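You operate a simulated robot arm through the tools that you are given. There is no shell and no other tool.

You run a simulated robot arm. Do the job below in one go: nothing can be reset, and whatever is moved stays where it is left.

TASK
Switch the wash tub off, move the bush in it to the drip tray, load the silver one.
Fine: switch off before the lid comes off; put the lid back on.

It is judged by the outcome, as a careful person would: the job done as asked, and still so three seconds after it is handed in. It fails if anything else is knocked over, pushed out of place, dropped, spilled or broken. A push-on lid holds only when it is set on centred and level and pressed home; a screw cap is set on level and turned clockwise until tight.

THE ROBOT
A 6-joint arm with a two-finger gripper, fixed in place. Base frame: the origin is at the foot of the arm, x ahead of it, y to its left, z up. Units: mm, rad, N and s.
With the tool pointing down near the work surface it reaches from about 180 to 480 mm from the base axis. Its first joint turns from -1.152 to 1.152 rad. Payload 1.76 kg.
The TCP is the grasp point between the finger pads, 29 mm short of the fingertips. In the tool frame z runs along the fingers and y along their closing line. Largest opening 82 mm; the body of the gripper starts 58 mm behind the TCP.
Orientation is that of the tool frame in the base frame, as a unit quaternion [w, x, y, z]. With the fingers straight down and closing along the base's y, the tool's x points along the base's -x, its y along +y and its z along -z.

THE INTERFACE
- The arm moves only by the tool nudge_tool. Its argument "series" is a list of rows, each a list of 3 entries, a list of its own where there are three numbers: the shift along the tool's x, y, z in units of 500 mm (1.0 is 500 mm), then the turn, a rotation vector about the tool's x, y, z in units of 90 degrees (1.0 is 90 degrees), then the opening, from 0 (shut) to 1 (fully open). In form: [[[tx, ty, tz], [rx, ry, rz], jaw], ...]. A call has 1 to 20 rows; each row is the pose to reach, as a shift and turn from the pose commanded when the call began, along the tool's axes at that moment. A call with a number of a shift or a turn outside -1 to 1 is refused whole. Each row takes 0.2 s and may step no farther than 50 mm and 0.15 rad from the row before; otherwise, or with a gripper value out of range, the whole call is refused. Where a pose cannot be reached the arm comes as near as it can. A force on the tool above 40 N (or 10 N above the force at the start of the call, whichever is more), or a blocked arm, ends the call early, and 0.2 s more pass. The fingers move at their own pace and stop on an object; they squeeze with about 21 N. The grip force told is the motor's: it shows also when the fingers shut on nothing. Time passes only in rows, and 0.2 s behind the last, so rows that repeat a pose let the fingers close. The reply holds the time, the measured pose of the TCP, the force on the tool along the base axes, the opening and the grip force, in the units named above and with some noise, with the torque about the TCP (base axes, N m) and any sound that the robot's microphone picked up.
- Cameras (640 x 400 px; columns grow to the right, rows downward): "scene" is fixed at [67.7, 343, 422.6]; the picture's right is [-0.64, -0.77, 0.00], its down [-0.44, 0.37, -0.82] and it looks along [0.63, -0.52, -0.58] (base axes); focal length 261 px, centre (320, 200). "wrist" rides on the gripper at [79, 4, -89] in the tool frame; the picture's right is [-0.05, 1.00, 0.00], its down [-0.71, -0.04, -0.71] and it looks along [-0.71, -0.04, 0.71] (tool axes); focal length 256 px, centre (320, 200). There is no depth. A picture from a camera that has moved, and an enlarged one, comes with that camera's place and axes in the base frame and with its lens.
- grab_frame(camera): a new picture of that camera. No time passes.
- inspect(camera, box): a new picture of the part [left, top, right, bottom] of that camera's present view, enlarged. No time passes.
- sign_off(): hands the job in; it is judged then, once.

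Nothing tells you positions but the pictures and the camera data. Unless the task says otherwise, let go and move clear before handing in.

The tools are called after "Call:" as a command line: name --argument value ..., lists and objects as JSON in quotes. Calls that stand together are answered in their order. nudge_tool: Moves the arm, as the interface text tells. Its arguments: {"type":"object","properties":{"series":{"type":"array","items":{"type":"array"}}},"required":["series"]} The other tools are called the same way: grab_frame (camera) takes a picture; inspect (camera, box) takes an enlarged picture of a part of a camera's view; sign_off () hands the job in.

At the start:

```text
time: 0.0
position: [300.9, -107.2, 265.5]
tool_rot: [0.0, 0.0, 1.0, 0.0]
contact_force: [0.0, 0.3, -0.3]
ft_torque: [0.01, 0.04, 0.02]
gripper_width: 82.0
finger_force: 0.0
```

scene: 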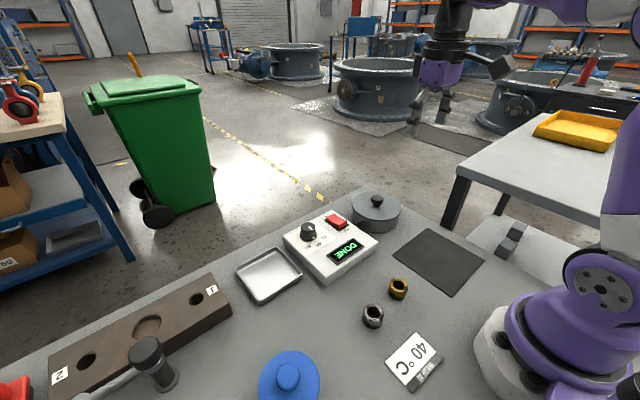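
wrist: 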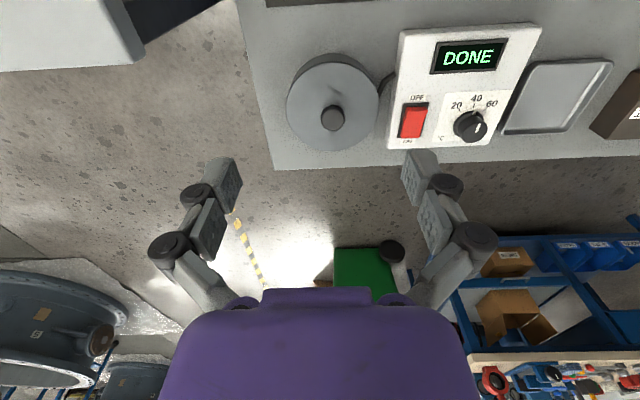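

I see a wash tub (grey, lidded) next to a control box showing DONE, a drip tray, and two bushes (dark silver and brass) on the bench. I'll take closer looks before moving.

Call:
inspect --camera "scene" --box '[220, 170, 420, 295]'

Call:
inspect --camera "scene" --box '[320, 230, 520, 400]'

Call:
inspect --camera "wrist" --box '[260, 0, 640, 180]'

Call:
inspect --camera "scene" --box '[0, 260, 340, 400]'

```text
3.20 times, centred on (320, 232) of scene
camera zoom: at [67.7, 343.0, 422.6], right [-0.64, -0.77, 0.0], down [-0.44, 0.37, -0.82], along [0.63, -0.52, -0.58], focal length 836 px, centre (320, 96)
```

zoom: 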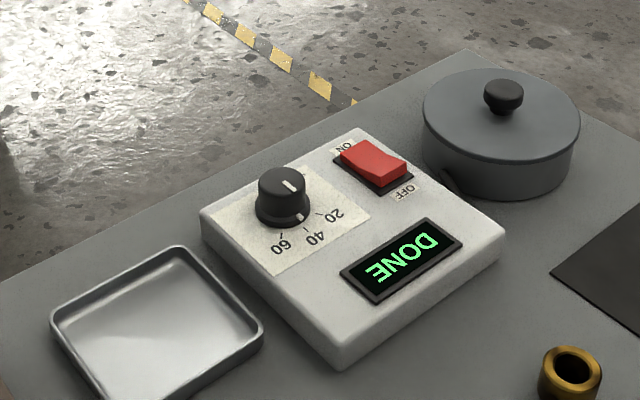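

```text
2.35 times, centred on (420, 315) of scene
camera zoom: at [67.7, 343.0, 422.6], right [-0.64, -0.77, 0.0], down [-0.44, 0.37, -0.82], along [0.63, -0.52, -0.58], focal length 614 px, centre (85, -71)
```

zoom: 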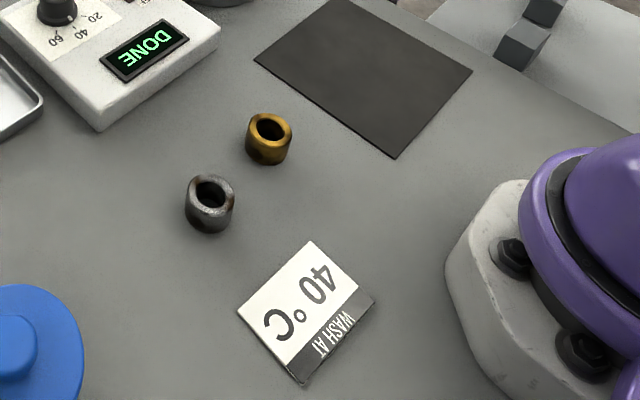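

```text
1.68 times, centred on (450, 90) of wrist
camera zoom: at [220.3, -103.2, 354.6], right [0.05, 1.0, 0.0], down [0.71, -0.04, 0.71], along [0.71, -0.04, -0.71], focal length 431 px, centre (101, 385)
```

zoom: 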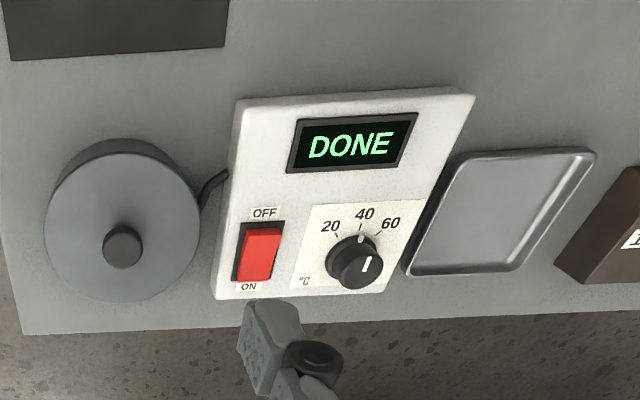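

```text
1.88 times, centred on (170, 330) of scene
camera zoom: at [67.7, 343.0, 422.6], right [-0.64, -0.77, 0.0], down [-0.44, 0.37, -0.82], along [0.63, -0.52, -0.58], focal length 492 px, centre (602, -45)
```

zoom: 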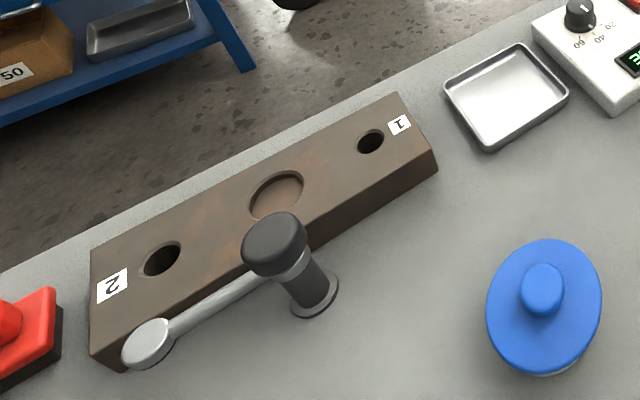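

The tub with its knobbed lid is near (378, -94), the control box with the rocker is near (400, 17), and the drip tray is near (393, 205). The silver bush is near (200, 117). I'll move the closed gripper over the control box for a better look at the switch.

Call:
nudge_tool --series '[[[-0.03, 0.062, 0.0425], [0, 0, 0], 0], [[-0.06, 0.124, 0.085], [0, 0, 0], 0], [[-0.09, 0.186, 0.1275], [0, 0, 0], 0], [[-0.118, 0.248, 0.17], [0, 0, 0], 0], [[-0.118, 0.248, 0.17], [0, 0, 0], 0]]'

Call:
grab_frame --camera "wrist"

Call:
grab_frame --camera "scene"

```text
time: 1.2
position: [359.2, 13.9, 179.1]
tool_rot: [0.0, 0.0, 1.0, 0.0]
contact_force: [-0.2, 0.4, 0.3]
ft_torque: [-0.01, 0.03, -0.03]
gripper_width: 0.0
finger_force: 21.2
```

```text
taken
camera wrist: at [278.7, 17.8, 268.1], right [0.05, 1.0, 0.0], down [0.71, -0.04, 0.71], along [0.71, -0.04, -0.71], focal length 256 px, centre (320, 200)
```

wrist: 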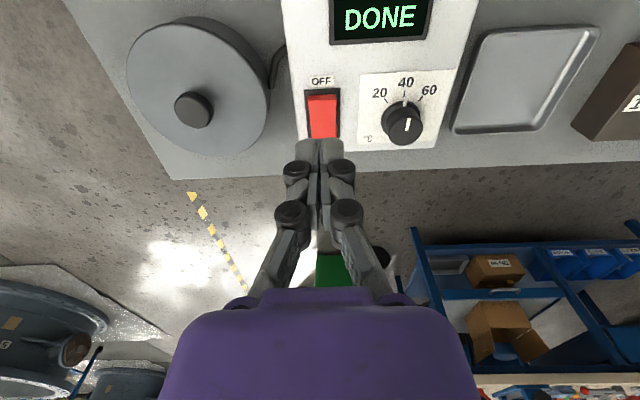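

```text
taken
```

scene: 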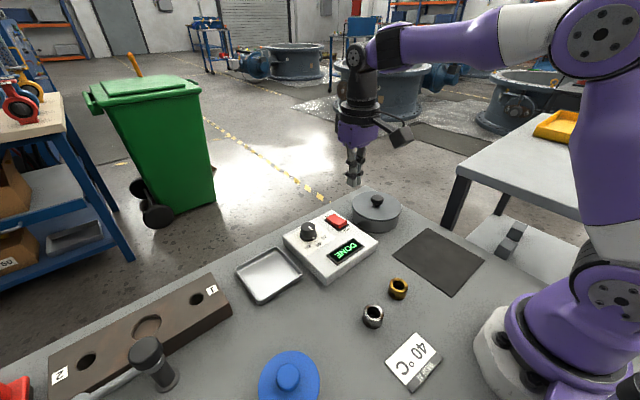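

Call:
inspect --camera "wrist" --box '[270, 60, 390, 150]'

Call:
inspect --camera "scene" --box '[310, 180, 410, 240]'

Call:
inspect --camera "wrist" --box '[100, 0, 300, 170]'

```text
4.44 times, centred on (330, 105) of wrist
camera zoom: at [278.7, 17.8, 268.1], right [0.05, 1.0, 0.0], down [0.71, -0.04, 0.71], along [0.71, -0.04, -0.71], focal length 1138 px, centre (276, 622)
```

zoom: 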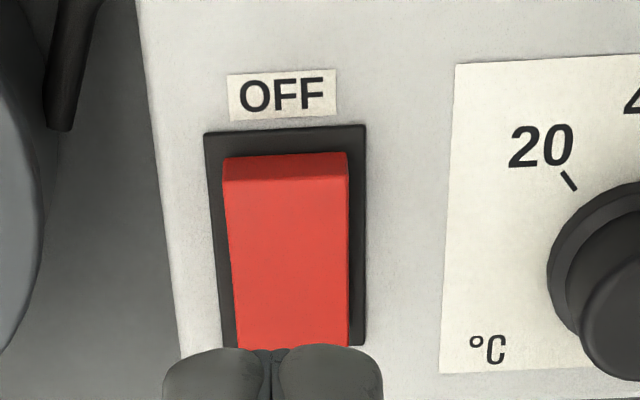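

```text
6.40 times, centred on (360, 210) of scene
camera zoom: at [67.7, 343.0, 422.6], right [-0.64, -0.77, 0.0], down [-0.44, 0.37, -0.82], along [0.63, -0.52, -0.58], focal length 1672 px, centre (64, 136)
```

zoom: 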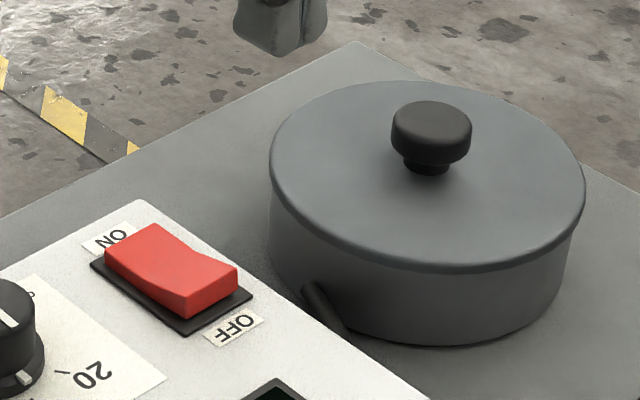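

```text
2.35 times, centred on (200, 85) of wrist
camera zoom: at [278.7, 17.8, 268.1], right [0.05, 1.0, 0.0], down [0.71, -0.04, 0.71], along [0.71, -0.04, -0.71], focal length 602 px, centre (602, 471)
```

zoom: 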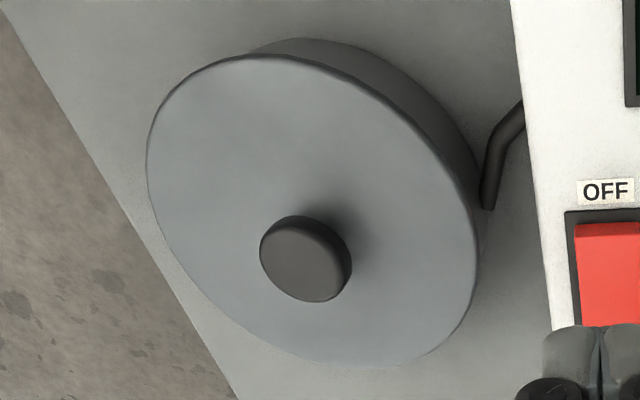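

The rocker's OFF end, on the side nearer the arm, stands raised at about (382, 15, 38), so it is ON at the moment. I'll move the closed fingers over the OFF end at (390, 15) and come down just above it.

Call:
nudge_tool --series '[[[-0.03, 0.001, 0.04], [0, 0, 0], 0], [[-0.062, 0.002, 0.1], [0, 0, 0], 0], [[-0.062, 0.002, 0.16], [0, 0, 0], 0], [[-0.062, 0.002, 0.198], [0, 0, 0], 0], [[-0.062, 0.002, 0.198], [0, 0, 0], 0]]'

Call:
inspect --camera "wrist" --box '[240, 60, 400, 180]'

Call:
inspect --camera "scene" --box '[310, 180, 410, 240]'

```text
time: 2.4
position: [389.2, 17.1, 81.2]
tool_rot: [0.0, 0.001, 1.0, 0.001]
contact_force: [0.5, -0.1, 0.7]
ft_torque: [0.0, 0.0, 0.02]
gripper_width: 0.0
finger_force: 21.0
```

```text
3.33 times, centred on (320, 120) of wrist
camera zoom: at [308.7, 20.6, 169.6], right [0.05, 1.0, 0.0], down [0.71, -0.04, 0.71], along [0.71, -0.04, -0.71], focal length 853 px, centre (320, 467)
```

zoom: 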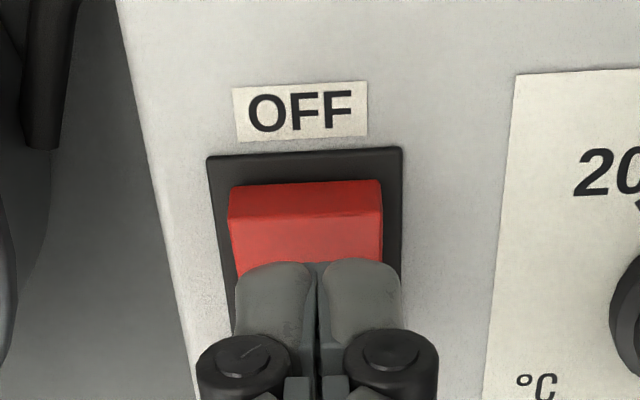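

```text
6.40 times, centred on (360, 210) of scene
camera zoom: at [67.7, 343.0, 422.6], right [-0.64, -0.77, 0.0], down [-0.44, 0.37, -0.82], along [0.63, -0.52, -0.58], focal length 1672 px, centre (64, 136)
```

zoom: 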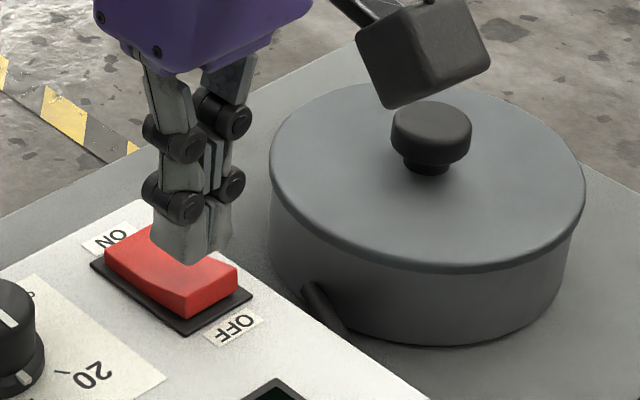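

The fingers sit right over the rocker. I'll shift slightly toward the OFF end for better leverage and press down in small steps.

Call:
nudge_tool --series '[[[0.008, -0.004, 0.0], [0, 0, 0], 0], [[0.008, -0.004, 0.012], [0, 0, 0], 0], [[0.008, -0.004, 0.02], [0, 0, 0], 0], [[0.008, -0.004, 0.026], [0, 0, 0], 0], [[0.008, -0.004, 0.03], [0, 0, 0], 0], [[0.008, -0.004, 0.034], [0, 0, 0], 0]]'

Call:
inspect --camera "scene" --box '[310, 180, 410, 260]'

```text
time: 3.8
position: [386.1, 16.3, 65.7]
tool_rot: [0.001, -0.001, 1.0, 0.0]
contact_force: [-8.4, 1.5, 18.7]
ft_torque: [0.06, 0.08, 0.02]
gripper_width: 6.2
finger_force: 28.7
heard: click
```

```text
5.00 times, centred on (360, 220) of scene
camera zoom: at [67.6, 343.0, 422.6], right [-0.64, -0.77, 0.0], down [-0.44, 0.37, -0.82], along [0.63, -0.52, -0.58], focal length 1306 px, centre (120, 100)
```

zoom: 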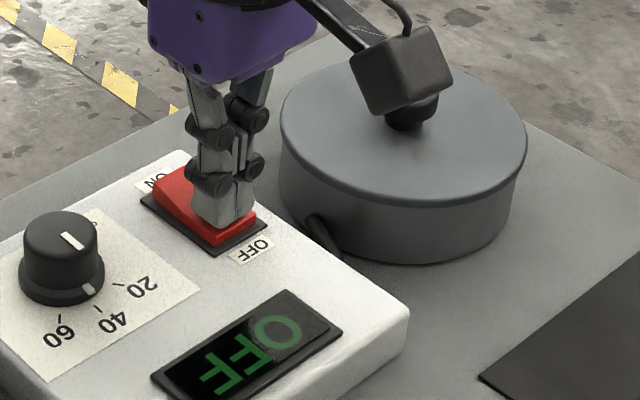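

The display now reads OFF and I heard the click. I'll lift off, open the gripper and hover over the lid knob, which I estimate at (375, -94, 65).

Call:
nudge_tool --series '[[[0, 0, -0.07], [0, 0, 0], 0], [[0, 0, -0.13], [0, 0, 0], 0], [[0.007, -0.075, -0.13], [0, 0, 0], 0.5], [[0.014, -0.15, -0.13], [0, 0, 0], 1], [[0.02, -0.22, -0.13], [0, 0, 0], 1], [[0.02, -0.22, -0.13], [0, 0, 0], 1]]'

Call:
grab_frame --camera "wrist"

Call:
inspect --camera "scene" --box '[300, 150, 440, 250]'

```text
time: 5.2
position: [375.2, -95.1, 130.1]
tool_rot: [0.0, 0.001, 1.0, 0.0]
contact_force: [1.1, -0.3, 0.4]
ft_torque: [0.02, 0.04, -0.02]
gripper_width: 81.9
finger_force: 0.0
```

```text
taken
camera wrist: at [295.2, -91.8, 219.1], right [0.05, 1.0, 0.0], down [0.71, -0.04, 0.71], along [0.71, -0.04, -0.71], focal length 256 px, centre (320, 200)
```

wrist: 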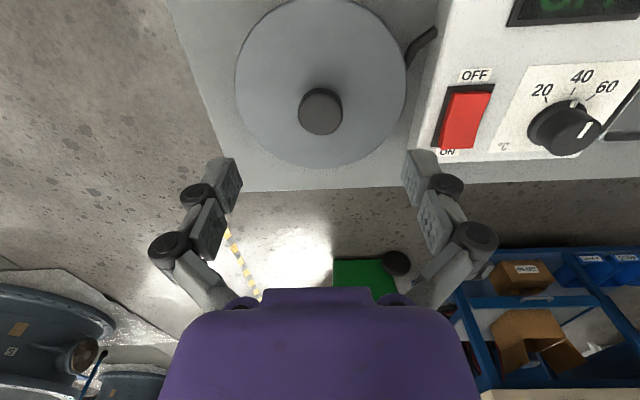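

```text
4.00 times, centred on (370, 200) of scene
camera zoom: at [67.7, 343.0, 422.6], right [-0.64, -0.77, 0.0], down [-0.44, 0.37, -0.82], along [0.63, -0.52, -0.58], focal length 1045 px, centre (120, 200)
```

zoom: 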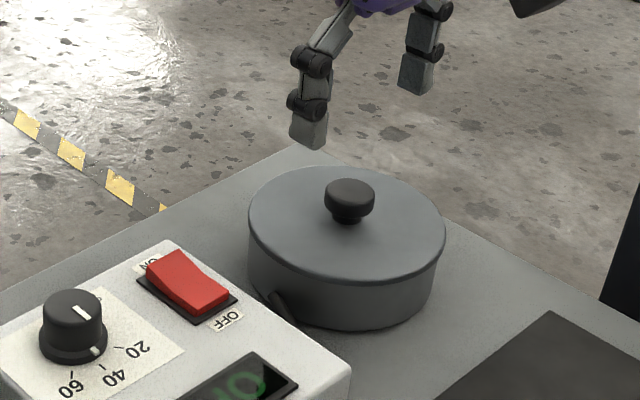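

Call:
inspect --camera "wrist" --box '[230, 0, 410, 170]'

Call:
inspect --camera "scene" --box '[340, 180, 415, 235]'

```text
2.35 times, centred on (320, 85) of wrist
camera zoom: at [295.2, -91.8, 219.1], right [0.05, 1.0, 0.0], down [0.71, -0.04, 0.71], along [0.71, -0.04, -0.71], focal length 602 px, centre (320, 471)
```

zoom: 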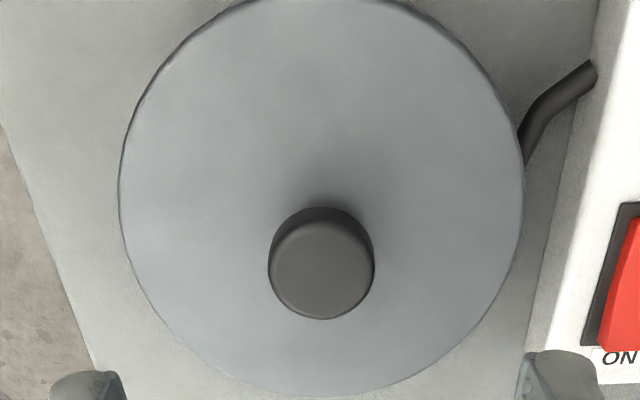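

```text
7.27 times, centred on (378, 208) of scene
camera zoom: at [67.7, 343.0, 422.6], right [-0.64, -0.77, 0.0], down [-0.44, 0.37, -0.82], along [0.63, -0.52, -0.58], focal length 1899 px, centre (-98, 146)
```

zoom: 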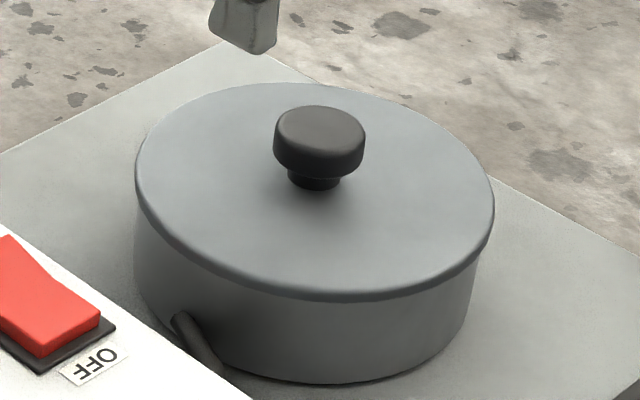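

The tool is centred over the lid knob at about (375, -95), with the knob top near z = 60. I'll lower to grip height, look, then close.

Call:
nudge_tool --series '[[[0, 0, 0.06], [0, 0, 0], 1], [[0, 0, 0.095], [0, 0, 0], 1], [[0, 0, 0.106], [0, 0, 0], 1]]'

Call:
inspect --camera "scene" --box '[330, 160, 430, 240]'

Call:
inspect --camera "wrist" --box '[200, 80, 440, 240]'

```text
time: 6.0
position: [374.5, -93.4, 76.8]
tool_rot: [0.0, 0.0, 1.0, 0.0]
contact_force: [0.5, 0.0, 1.0]
ft_torque: [-0.01, -0.03, 0.0]
gripper_width: 82.0
finger_force: 0.0
```

```text
5.00 times, centred on (380, 200) of scene
camera zoom: at [67.7, 343.0, 422.6], right [-0.64, -0.77, 0.0], down [-0.44, 0.37, -0.82], along [0.63, -0.52, -0.58], focal length 1306 px, centre (20, 200)
```

zoom: 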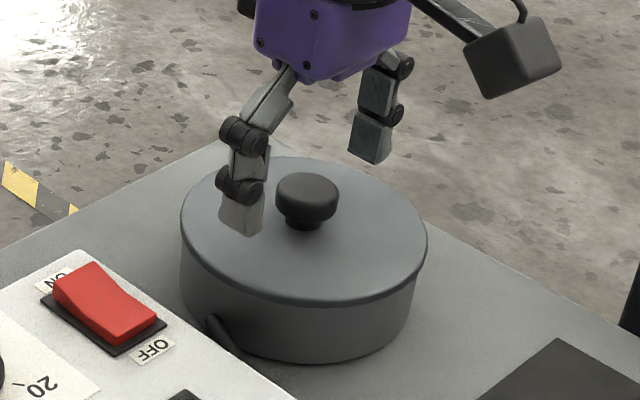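

```text
2.50 times, centred on (320, 160) of wrist
camera zoom: at [295.5, -90.7, 165.4], right [0.05, 1.0, 0.0], down [0.71, -0.04, 0.71], along [0.71, -0.04, -0.71], focal length 640 px, centre (320, 300)
```

zoom: 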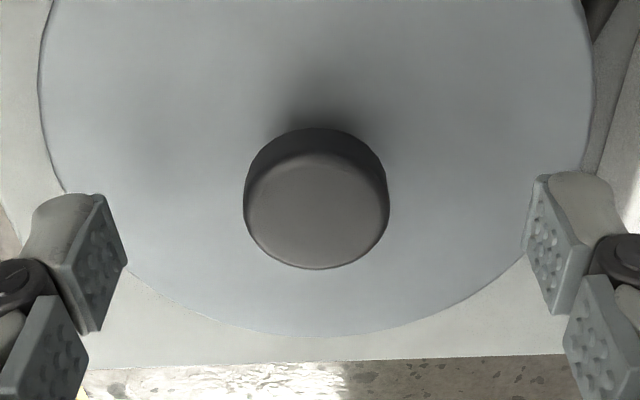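

The fingers straddle the knob cap, whose top is at z ≈ 61.5, with clearance above the lid. I'll nudge 1 mm in y and close the gripper.

Call:
nudge_tool --series '[[[0, -0.002, 0.002], [0, 0, 0], 1], [[0, -0.002, 0.002], [0, 0, 0], 0.2], [[0, -0.002, 0.002], [0, 0, 0], 0.2], [[0, -0.002, 0.002], [0, 0, 0], 0.2]]'

Call:
inspect --camera "wrist" --box '[200, 80, 440, 240]'

```text
time: 7.0
position: [376.5, -94.8, 76.1]
tool_rot: [0.002, 0.0, 1.0, 0.001]
contact_force: [1.1, 5.3, 19.2]
ft_torque: [0.16, 0.01, -0.03]
gripper_width: 29.4
finger_force: 21.1
```

```text
2.50 times, centred on (320, 160) of wrist
camera zoom: at [296.3, -91.5, 165.4], right [0.05, 1.0, 0.0], down [0.7, -0.04, 0.71], along [0.71, -0.04, -0.71], focal length 640 px, centre (320, 300)
```

zoom: 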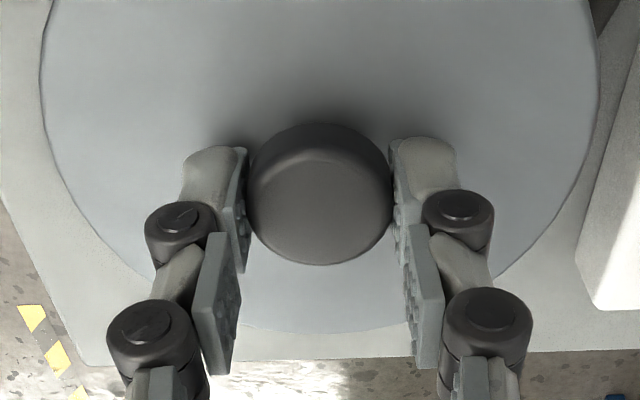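

The knob is gripped at 29.4 mm width. I'll pull the lid straight up in small steps and check that it comes along.

Call:
nudge_tool --series '[[[0, 0, -0.006], [0, 0, 0], 0.2], [[0, 0, -0.012], [0, 0, 0], 0.2], [[0, 0, -0.02], [0, 0, 0], 0.2], [[0, 0, -0.04], [0, 0, 0], 0.2], [[0, 0, -0.06], [0, 0, 0], 0.2]]'

Call:
inspect --camera "scene" --box '[320, 140, 440, 250]'

```text
time: 8.2
position: [376.5, -95.4, 105.8]
tool_rot: [-0.001, 0.0, 1.0, 0.001]
contact_force: [-0.4, 0.4, -0.1]
ft_torque: [0.0, 0.02, -0.03]
gripper_width: 28.9
finger_force: 20.8
heard: snap
```

```text
3.64 times, centred on (380, 195) of scene
camera zoom: at [67.7, 343.0, 422.6], right [-0.64, -0.77, 0.0], down [-0.44, 0.37, -0.82], along [0.63, -0.52, -0.58], focal length 950 px, centre (102, 218)
```

zoom: 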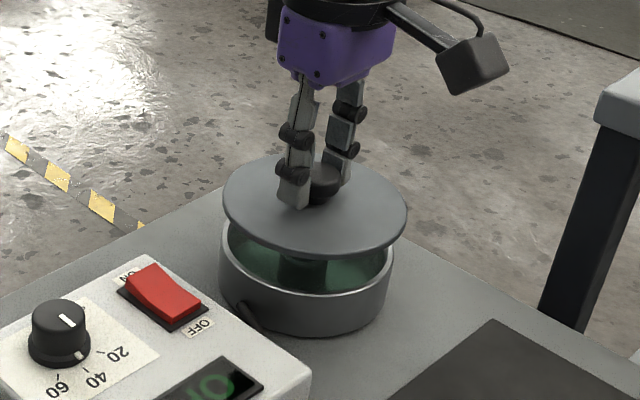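

The lid snapped free and hangs level in the gripper. I'll carry it to the dark mat centred near (201, -92) and set it down there.

Call:
nudge_tool --series '[[[0, 0, -0.06], [0, 0, 0], 0.2], [[0.06, 0.001, -0.06], [0, 0, 0], 0.2], [[0.13, 0.002, -0.06], [0, 0, 0], 0.2], [[0.2, 0.003, -0.06], [0, 0, 0], 0.2], [[0.27, 0.004, -0.06], [0, 0, 0], 0.2], [[0.32, 0.005, -0.06], [0, 0, 0], 0.2], [[0.35, 0.006, -0.06], [0, 0, 0], 0.2], [[0.35, 0.006, -0.06], [0, 0, 0], 0.2]]'

Call:
grab_frame --camera "scene"

Call:
grab_frame --camera "wrist"

```text
time: 10.0
position: [198.2, -92.0, 134.6]
tool_rot: [0.0, 0.0, 1.0, 0.0]
contact_force: [0.4, 0.2, -0.8]
ft_torque: [0.02, 0.0, 0.02]
gripper_width: 29.0
finger_force: 21.0
```

```text
taken
```

scene: 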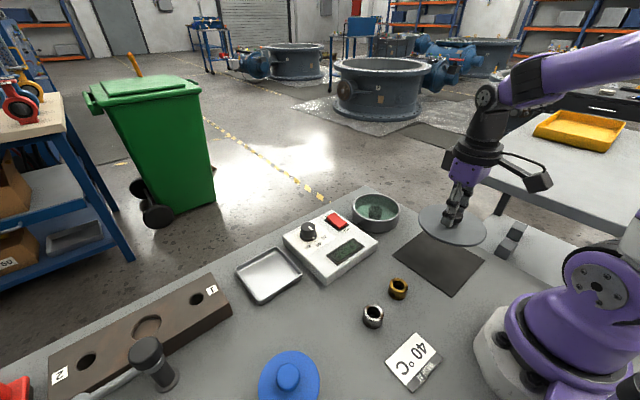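

```text
taken
camera wrist: at [119.8, -87.2, 224.8], right [0.05, 1.0, 0.0], down [0.71, -0.04, 0.71], along [0.71, -0.04, -0.71], focal length 256 px, centre (320, 200)
```

wrist: 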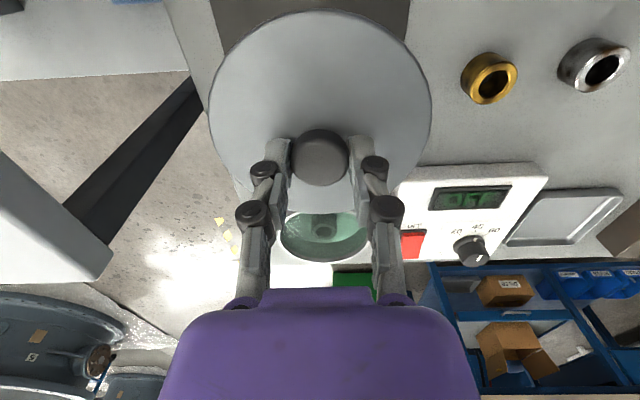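

Call:
inspect --camera "scene" --box '[390, 170, 510, 270]'

Call:
inspect --camera "scene" --box '[335, 180, 415, 240]'

Call:
inspect --camera "wrist" --box '[260, 190, 390, 280]'

```text
4.00 times, centred on (450, 220) of scene
camera zoom: at [67.7, 343.0, 422.6], right [-0.64, -0.77, 0.0], down [-0.44, 0.37, -0.82], along [0.63, -0.52, -0.58], focal length 1045 px, centre (-200, 120)
```

zoom: 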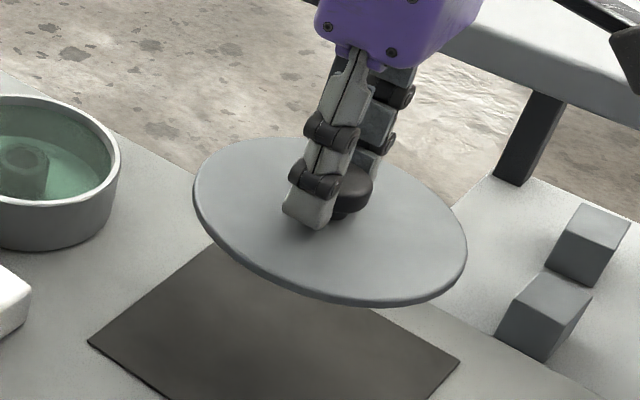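

```text
6.67 times, centred on (375, 210) of scene
camera zoom: at [67.7, 343.0, 422.6], right [-0.64, -0.77, 0.0], down [-0.44, 0.37, -0.82], along [0.63, -0.52, -0.58], focal length 1741 px, centre (-47, 133)
```

zoom: 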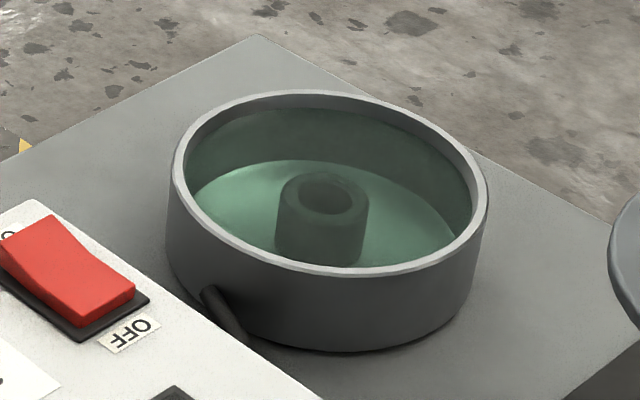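

```text
4.44 times, centred on (325, 235) of wrist
camera zoom: at [119.8, -87.2, 224.8], right [0.05, 1.0, 0.0], down [0.71, -0.04, 0.71], along [0.71, -0.04, -0.71], focal length 1138 px, centre (298, 44)
```

zoom: 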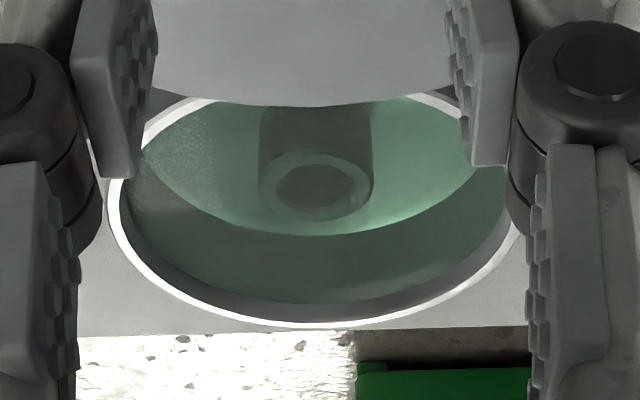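

The lid is a flat disc and the tub holds green liquid with one bush standing at its centre. I'll lower the lid toward the mat, first to just above it.

Call:
nudge_tool --series '[[[0, -0.006, 0.08], [0, 0, 0], 0.2], [[0, -0.006, 0.14], [0, 0, 0], 0.2], [[0, -0.006, 0.17], [0, 0, 0], 0.2], [[0, -0.006, 0.17], [0, 0, 0], 0.2]]'

Call:
inspect --camera "scene" --box '[380, 200, 500, 300]'

Call:
grab_frame --camera "wrist"

```text
time: 11.0
position: [203.0, -96.0, 51.2]
tool_rot: [0.0, 0.0, 1.0, -0.001]
contact_force: [0.7, 0.6, -0.6]
ft_torque: [0.0, -0.01, 0.05]
gripper_width: 28.9
finger_force: 20.9
```

```text
4.00 times, centred on (440, 250) of scene
camera zoom: at [67.7, 343.0, 422.6], right [-0.64, -0.77, 0.0], down [-0.44, 0.37, -0.82], along [0.63, -0.52, -0.58], focal length 1045 px, centre (-160, 0)
```

zoom: 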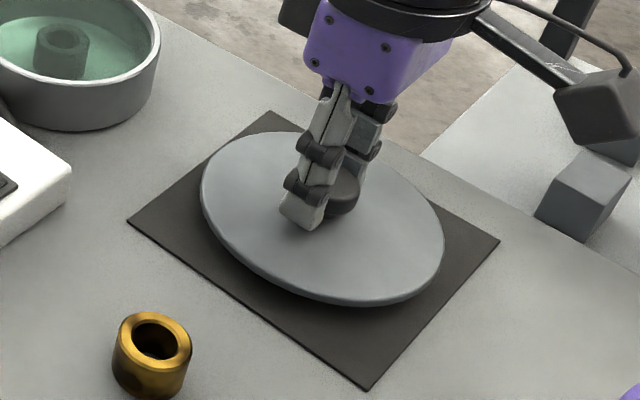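

```text
taken
camera wrist: at [121.9, -92.3, 139.6], right [0.05, 1.0, 0.0], down [0.71, -0.04, 0.71], along [0.71, -0.04, -0.71], focal length 256 px, centre (320, 200)
```

wrist: 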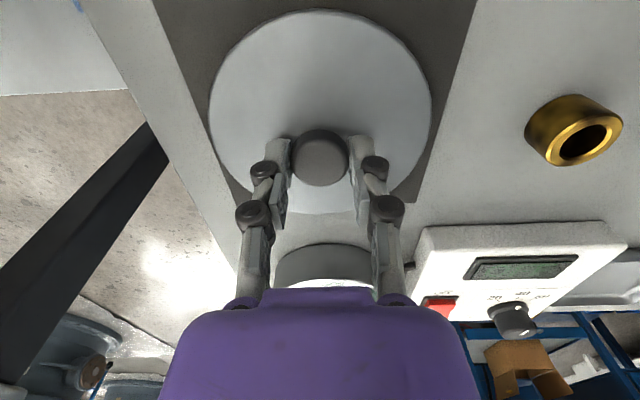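

Call:
nudge_tool --series '[[[0, 0, 0.008], [0, 0, 0], 0.2], [[0, 0, 0.016], [0, 0, 0], 0.2], [[0, 0, 0.016], [0, 0, 0], 0.2]]'

Call:
inspect --camera "scene" --box '[400, 220, 480, 280]'

```text
time: 11.8
position: [201.4, -95.0, 41.9]
tool_rot: [0.001, 0.0, 1.0, -0.001]
contact_force: [-0.7, -0.1, -0.5]
ft_torque: [0.0, -0.02, 0.02]
gripper_width: 29.0
finger_force: 21.5
```

```text
6.67 times, centred on (440, 250) of scene
camera zoom: at [67.7, 343.0, 422.6], right [-0.64, -0.77, 0.0], down [-0.44, 0.37, -0.82], along [0.63, -0.52, -0.58], focal length 1741 px, centre (-480, -133)
```

zoom: 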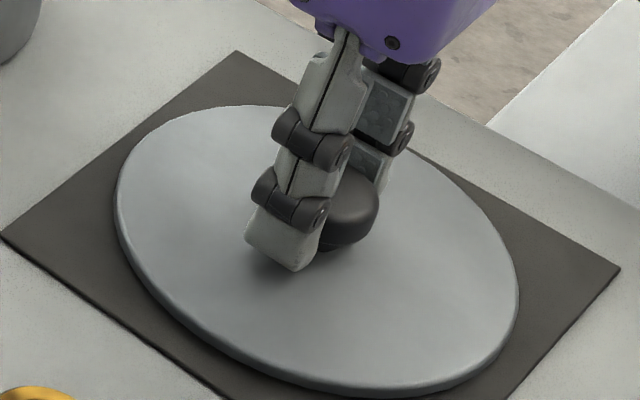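

Call:
nudge_tool --series '[[[0, 0, 0.003], [0, 0, 0], 0.2], [[0, 0, 0.006], [0, 0, 0], 0.2], [[0, 0, 0.006], [0, 0, 0], 0.2]]'

```text
time: 12.6
position: [201.4, -95.5, 38.7]
tool_rot: [0.0, 0.0, 1.0, 0.0]
contact_force: [-6.4, 3.5, 25.5]
ft_torque: [0.13, 0.24, 0.02]
gripper_width: 29.1
finger_force: 21.2
```

The lid has touched down on the mat, with contact force felt. I'll relieve the load, release, and rise clear.

Call:
nudge_tool --series '[[[0, 0, -0.003], [0, 0, 0], 0.2], [[0, 0, -0.003], [0, 0, 0], 0.7], [[0, 0, -0.003], [0, 0, 0], 0.7], [[0, 0, -0.04], [0, 0, 0], 0.8], [[0, 0, -0.12], [0, 0, 0], 1], [[0, 0, -0.2], [0, 0, 0], 1], [[0, 0, -0.2], [0, 0, 0], 1]]'

Call:
grab_frame --camera "scene"

Call:
grab_frame --camera "wrist"

```text
time: 14.2
position: [201.8, -95.3, 139.3]
tool_rot: [0.0, 0.0, 1.0, -0.001]
contact_force: [0.4, -0.2, -0.1]
ft_torque: [0.0, -0.03, -0.03]
gripper_width: 82.1
finger_force: 0.2
```

```text
taken
```

scene: 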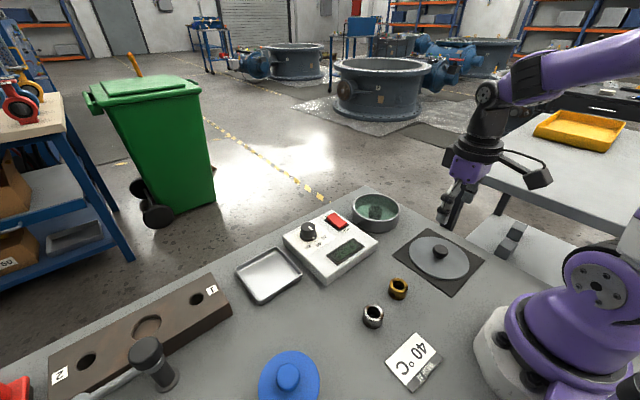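

```text
taken
camera wrist: at [122.1, -91.4, 227.7], right [0.05, 1.0, 0.0], down [0.71, -0.04, 0.71], along [0.71, -0.04, -0.71], focal length 256 px, centre (320, 200)
```

wrist: 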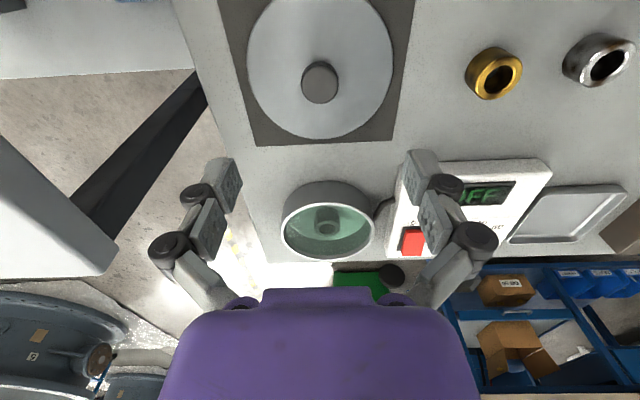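

The lid rests on the mat. Next I'll go over the open tub and look at the bush inside.

Call:
nudge_tool --series '[[[-0.08, 0, -0.02], [0, 0, 0], 1], [[-0.16, 0, -0.02], [0, 0, 0], 1], [[-0.25, 0, -0.02], [0, 0, 0], 0.8], [[-0.32, 0, -0.02], [0, 0, 0], 0.7], [[-0.348, 0, -0.02], [0, 0, 0], 0.6], [[-0.348, 0, -0.02], [0, 0, 0], 0.6]]'

Call:
grab_frame --camera "wrist"

Call:
inspect --camera "scene" --box '[335, 180, 415, 240]'

Call:
inspect --camera "wrist" --box '[230, 20, 410, 170]'

```text
time: 15.6
position: [377.2, -93.1, 147.8]
tool_rot: [0.0, 0.0, 1.0, 0.0]
contact_force: [-1.2, -0.1, 0.5]
ft_torque: [0.0, 0.02, -0.01]
gripper_width: 49.3
finger_force: 0.0
```

```text
taken
camera wrist: at [297.7, -90.4, 236.9], right [0.05, 1.0, 0.0], down [0.71, -0.04, 0.71], along [0.71, -0.04, -0.71], focal length 256 px, centre (320, 200)
```

wrist: 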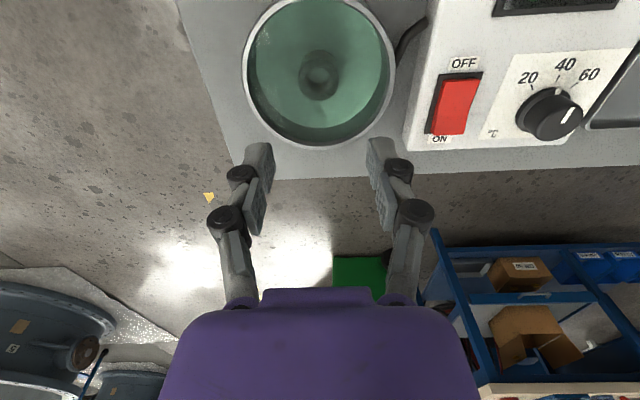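

```text
6.67 times, centred on (375, 210) of scene
camera zoom: at [67.7, 343.0, 422.6], right [-0.64, -0.77, 0.0], down [-0.44, 0.37, -0.82], along [0.63, -0.52, -0.58], focal length 1741 px, centre (-47, 133)
```

zoom: 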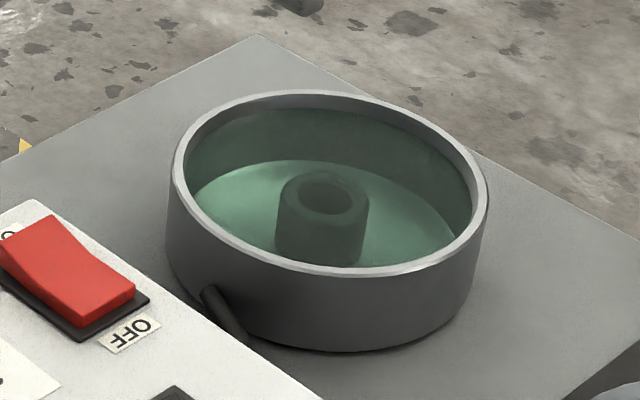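

```text
2.67 times, centred on (320, 95) of wrist
camera zoom: at [297.7, -90.4, 236.9], right [0.05, 1.0, 0.0], down [0.71, -0.04, 0.71], along [0.71, -0.04, -0.71], focal length 683 px, centre (320, 480)
```

zoom: 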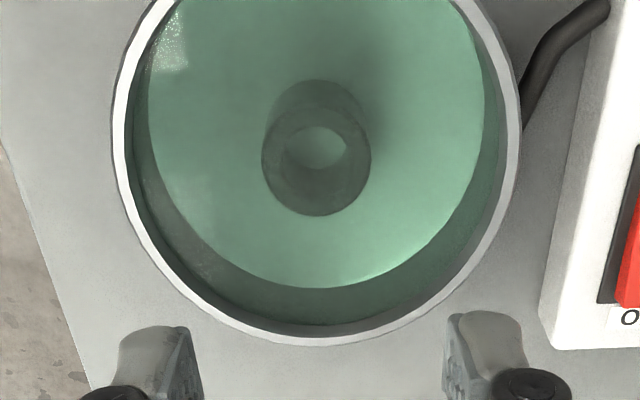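

The bush stands at the tub's centre, about (375.5, -95.4), with its top near z = 26 and an OD of about 32.5 mm. The tool is already centred above it. I'll narrow the opening to 42 mm and go down carefully.

Call:
nudge_tool --series '[[[0, 0, 0.06], [0, 0, 0], 0.52], [[0, 0, 0.12], [0, 0, 0], 0.52], [[0, 0, 0.16], [0, 0, 0], 0.52], [[0, 0, 0.19], [0, 0, 0], 0.52], [[0, 0, 0.19], [0, 0, 0], 0.52]]'

Call:
inspect --camera "wrist" --box '[200, 80, 440, 240]'

Call:
inspect --camera "scene" --box '[335, 170, 415, 240]'

```text
time: 16.8
position: [377.0, -94.4, 52.7]
tool_rot: [-0.001, 0.0, 1.0, 0.0]
contact_force: [0.2, 0.2, -0.9]
ft_torque: [0.0, 0.0, 0.01]
gripper_width: 42.8
finger_force: 0.0
```

```text
2.50 times, centred on (320, 160) of wrist
camera zoom: at [296.4, -90.4, 142.4], right [0.05, 1.0, 0.0], down [0.71, -0.04, 0.71], along [0.71, -0.04, -0.71], focal length 640 px, centre (320, 300)
```

zoom: 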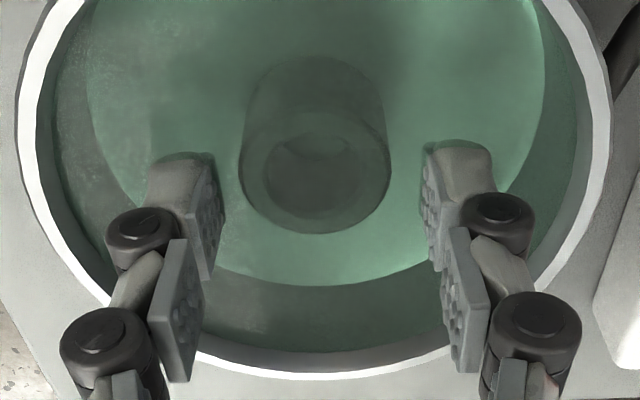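

```text
5.71 times, centred on (375, 205) of scene
camera zoom: at [67.7, 343.0, 422.6], right [-0.64, -0.77, 0.0], down [-0.44, 0.37, -0.82], along [0.63, -0.52, -0.58], focal length 1492 px, centre (6, 171)
```

zoom: 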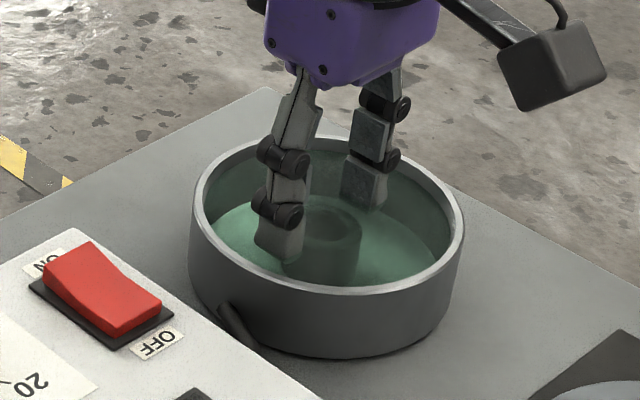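

Call:
nudge_tool --series '[[[0.003, -0.001, 0.012], [0, 0, 0], 0.52], [[0.003, -0.001, 0.026], [0, 0, 0], 0.52], [[0.003, -0.001, 0.026], [0, 0, 0], 0.3], [[0.003, -0.001, 0.026], [0, 0, 0], 0.2], [[0.003, -0.001, 0.026], [0, 0, 0], 0.2]]'

Call:
inspect --camera "wrist" --box '[200, 80, 440, 240]'

```text
time: 18.0
position: [373.8, -94.0, 41.2]
tool_rot: [0.0, 0.0, 1.0, 0.0]
contact_force: [-1.6, 0.2, 3.6]
ft_torque: [-0.01, 0.07, -0.03]
gripper_width: 31.7
finger_force: 21.1
```

```text
2.50 times, centred on (320, 160) of wrist
camera zoom: at [294.3, -91.3, 130.2], right [0.05, 1.0, 0.0], down [0.71, -0.04, 0.71], along [0.71, -0.04, -0.71], focal length 640 px, centre (320, 300)
```

zoom: 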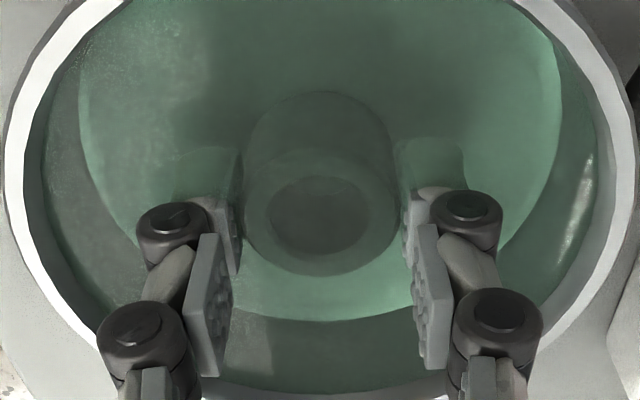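

The bush is gripped at 31.7 mm width. I'll lift it straight out of the liquid and let it drain a moment above the tub.

Call:
nudge_tool --series '[[[0, 0, -0.02], [0, 0, 0], 0.2], [[0, 0, -0.05], [0, 0, 0], 0.2], [[0, 0, -0.09], [0, 0, 0], 0.2], [[0, 0, -0.14], [0, 0, 0], 0.2], [[0, 0, -0.17], [0, 0, 0], 0.2], [[0, 0, -0.17], [0, 0, 0], 0.2], [[0, 0, -0.17], [0, 0, 0], 0.2], [[0, 0, -0.17], [0, 0, 0], 0.2], [[0, 0, -0.17], [0, 0, 0], 0.2]]'

Call:
inspect --camera "scene" --box '[320, 130, 440, 240]'

Call:
grab_frame --camera "wrist"

```text
time: 20.0
position: [374.3, -95.1, 125.7]
tool_rot: [0.0, 0.0, 1.0, 0.0]
contact_force: [0.7, -0.1, -1.1]
ft_torque: [-0.01, 0.0, -0.01]
gripper_width: 32.0
finger_force: 21.6
```

```text
3.64 times, centred on (380, 185) of scene
camera zoom: at [67.7, 343.0, 422.6], right [-0.64, -0.77, 0.0], down [-0.44, 0.37, -0.82], along [0.63, -0.52, -0.58], focal length 950 px, centre (102, 254)
```

zoom: 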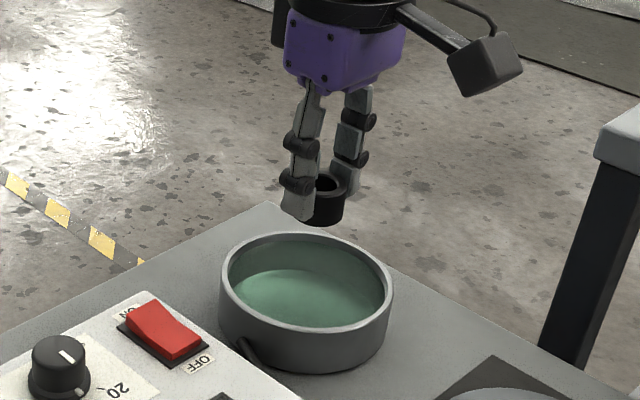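

```text
taken
camera wrist: at [294.0, -91.2, 215.3], right [0.05, 1.0, 0.0], down [0.71, -0.04, 0.71], along [0.71, -0.04, -0.71], focal length 256 px, centre (320, 200)
```

wrist: 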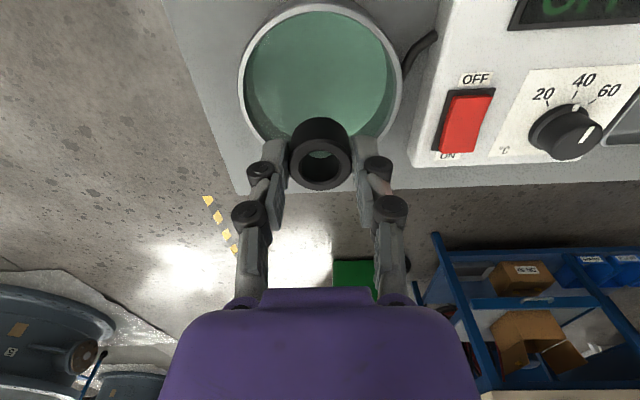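

The black bush is out of the tub. I'll carry it over to the drip tray, centred near (388, 208).

Call:
nudge_tool --series '[[[-0.003, 0.06, 0], [0, 0, 0], 0.2], [[-0.007, 0.14, 0], [0, 0, 0], 0.2], [[-0.011, 0.22, 0], [0, 0, 0], 0.2], [[-0.015, 0.3, 0], [0, 0, 0], 0.2], [[-0.019, 0.38, 0], [0, 0, 0], 0.2], [[-0.023, 0.46, 0], [0, 0, 0], 0.2], [[-0.026, 0.54, 0], [0, 0, 0], 0.2], [[-0.028, 0.59, 0], [0, 0, 0], 0.2], [[-0.028, 0.606, 0], [0, 0, 0], 0.2], [[-0.028, 0.606, 0], [0, 0, 0], 0.2]]'

Call:
grab_frame --camera "wrist"

Call:
inspect --camera "scene" --box '[200, 190, 340, 320]'

```text
time: 22.2
position: [388.6, 207.1, 127.3]
tool_rot: [-0.001, 0.0, 1.0, -0.001]
contact_force: [-0.4, -0.3, -1.4]
ft_torque: [0.01, -0.01, 0.0]
gripper_width: 32.0
finger_force: 21.0
```

```text
taken
camera wrist: at [307.8, 211.1, 215.0], right [0.05, 1.0, 0.0], down [0.71, -0.04, 0.71], along [0.71, -0.04, -0.71], focal length 256 px, centre (320, 200)
```

wrist: 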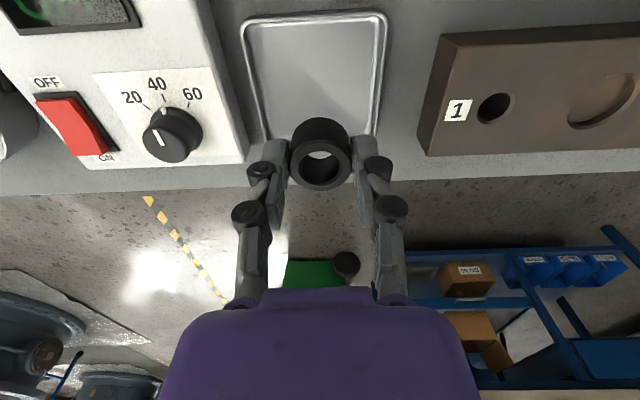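

```text
3.08 times, centred on (270, 255) of scene
camera zoom: at [67.7, 343.0, 422.6], right [-0.64, -0.77, 0.0], down [-0.44, 0.37, -0.82], along [0.63, -0.52, -0.58], focal length 804 px, centre (474, 31)
```

zoom: 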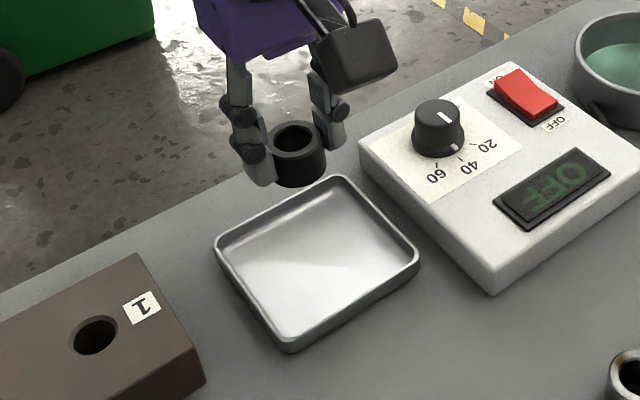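

The bush hangs right over the tray centre. I'll lower it in stages to the tray floor.

Call:
nudge_tool --series '[[[0, 0, 0.07], [0, 0, 0], 0.2], [[0, 0, 0.13], [0, 0, 0], 0.2], [[0, 0, 0.156], [0, 0, 0], 0.2], [[0, 0, 0.156], [0, 0, 0], 0.2]]'

Call:
inspect --camera "scene" --box '[210, 210, 330, 320]'

```text
time: 23.2
position: [388.1, 206.8, 48.6]
tool_rot: [0.0, 0.0, 1.0, 0.0]
contact_force: [1.1, -0.1, -1.2]
ft_torque: [0.0, 0.0, -0.02]
gripper_width: 31.5
finger_force: 21.3
```

```text
3.64 times, centred on (270, 265) of scene
camera zoom: at [67.7, 343.0, 422.6], right [-0.64, -0.77, 0.0], down [-0.44, 0.37, -0.82], along [0.63, -0.52, -0.58], focal length 950 px, centre (502, -36)
```

zoom: 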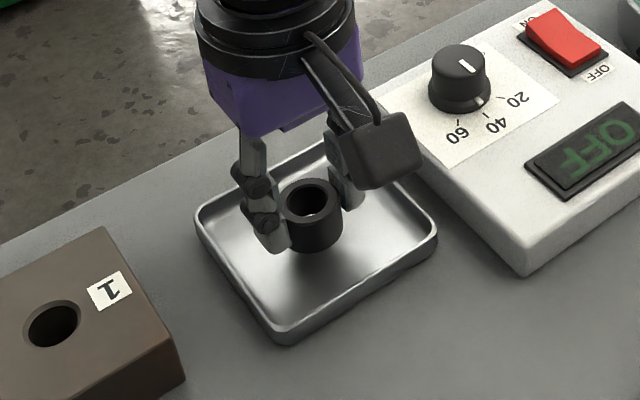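

Call:
nudge_tool --series '[[[0, 0, 0.004], [0, 0, 0], 0.2], [[0, 0, 0.008], [0, 0, 0], 0.2], [[0, 0, 0.008], [0, 0, 0], 0.2]]'

Call:
inspect --camera "scene" --box '[240, 230, 310, 290]'

```text
time: 24.0
position: [387.0, 207.5, 44.2]
tool_rot: [0.0, -0.001, 1.0, 0.001]
contact_force: [0.4, -0.4, -0.8]
ft_torque: [-0.04, -0.01, -0.02]
gripper_width: 32.0
finger_force: 21.1
```

```text
6.67 times, centred on (275, 260) of scene
camera zoom: at [67.7, 343.0, 422.6], right [-0.64, -0.77, 0.0], down [-0.44, 0.37, -0.82], along [0.63, -0.52, -0.58], focal length 1741 px, centre (620, -200)
```

zoom: 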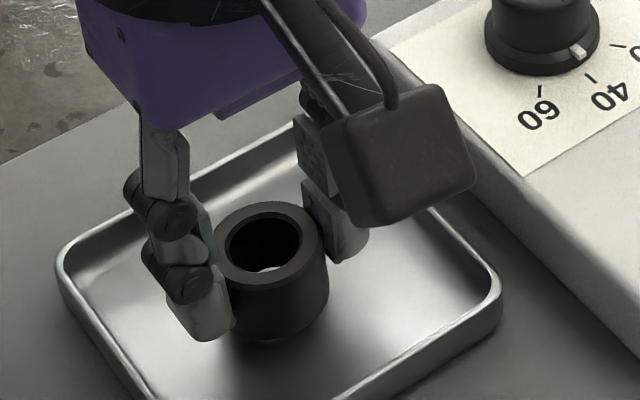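

Call:
nudge_tool --series '[[[0, 0, 0.002], [0, 0, 0], 0.2], [[0, 0, 0.004], [0, 0, 0], 0.2], [[0, 0, 0.004], [0, 0, 0], 0.2]]'

```text
time: 24.8
position: [388.3, 208.2, 42.6]
tool_rot: [0.0, 0.0, 1.0, 0.0]
contact_force: [0.3, -0.7, -1.0]
ft_torque: [0.04, -0.01, -0.01]
gripper_width: 32.1
finger_force: 20.9
```

Call:
nudge_tool --series '[[[0, 0, 0.002], [0, 0, 0], 0.2], [[0, 0, 0.004], [0, 0, 0], 0.2], [[0, 0, 0.004], [0, 0, 0], 0.2]]'

```text
time: 25.6
position: [387.2, 208.6, 41.1]
tool_rot: [0.001, 0.0, 1.0, -0.001]
contact_force: [-3.3, -3.4, 10.4]
ft_torque: [-0.1, 0.08, -0.01]
gripper_width: 32.1
finger_force: 21.4
```

The bush has touched the tray floor. I'll open and rise straight up.

Call:
nudge_tool --series '[[[0, 0, -0.001], [0, 0, 0], 0.3], [[0, 0, -0.001], [0, 0, 0], 0.58], [[0, 0, -0.001], [0, 0, 0], 0.58], [[0, 0, -0.04], [0, 0, 0], 0.58], [[0, 0, -0.11], [0, 0, 0], 0.58], [[0, 0, -0.19], [0, 0, 0], 0.6], [[0, 0, -0.19], [0, 0, 0], 0.6]]'

Call:
grab_frame --camera "scene"

Call:
inspect --camera "scene" --box '[210, 210, 330, 320]'

```text
time: 27.2
position: [388.2, 208.4, 136.9]
tool_rot: [0.0, 0.0, 1.0, 0.0]
contact_force: [-0.2, 0.5, -0.1]
ft_torque: [0.0, 0.06, 0.01]
gripper_width: 49.6
finger_force: 0.1
```

```text
taken
```

scene: 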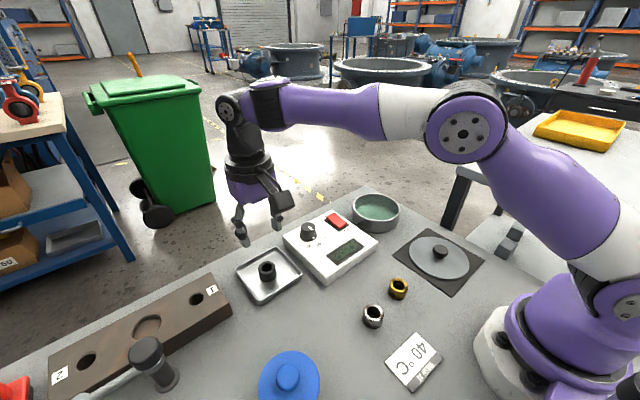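

```text
3.64 times, centred on (270, 265) of scene
camera zoom: at [67.7, 343.0, 422.6], right [-0.64, -0.77, 0.0], down [-0.44, 0.37, -0.82], along [0.63, -0.52, -0.58], focal length 950 px, centre (502, -36)
```

zoom: 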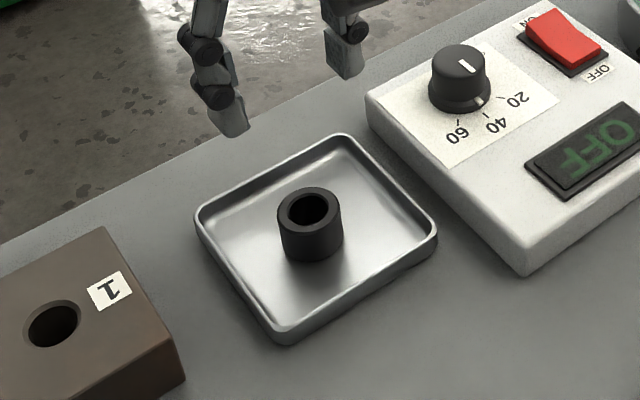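

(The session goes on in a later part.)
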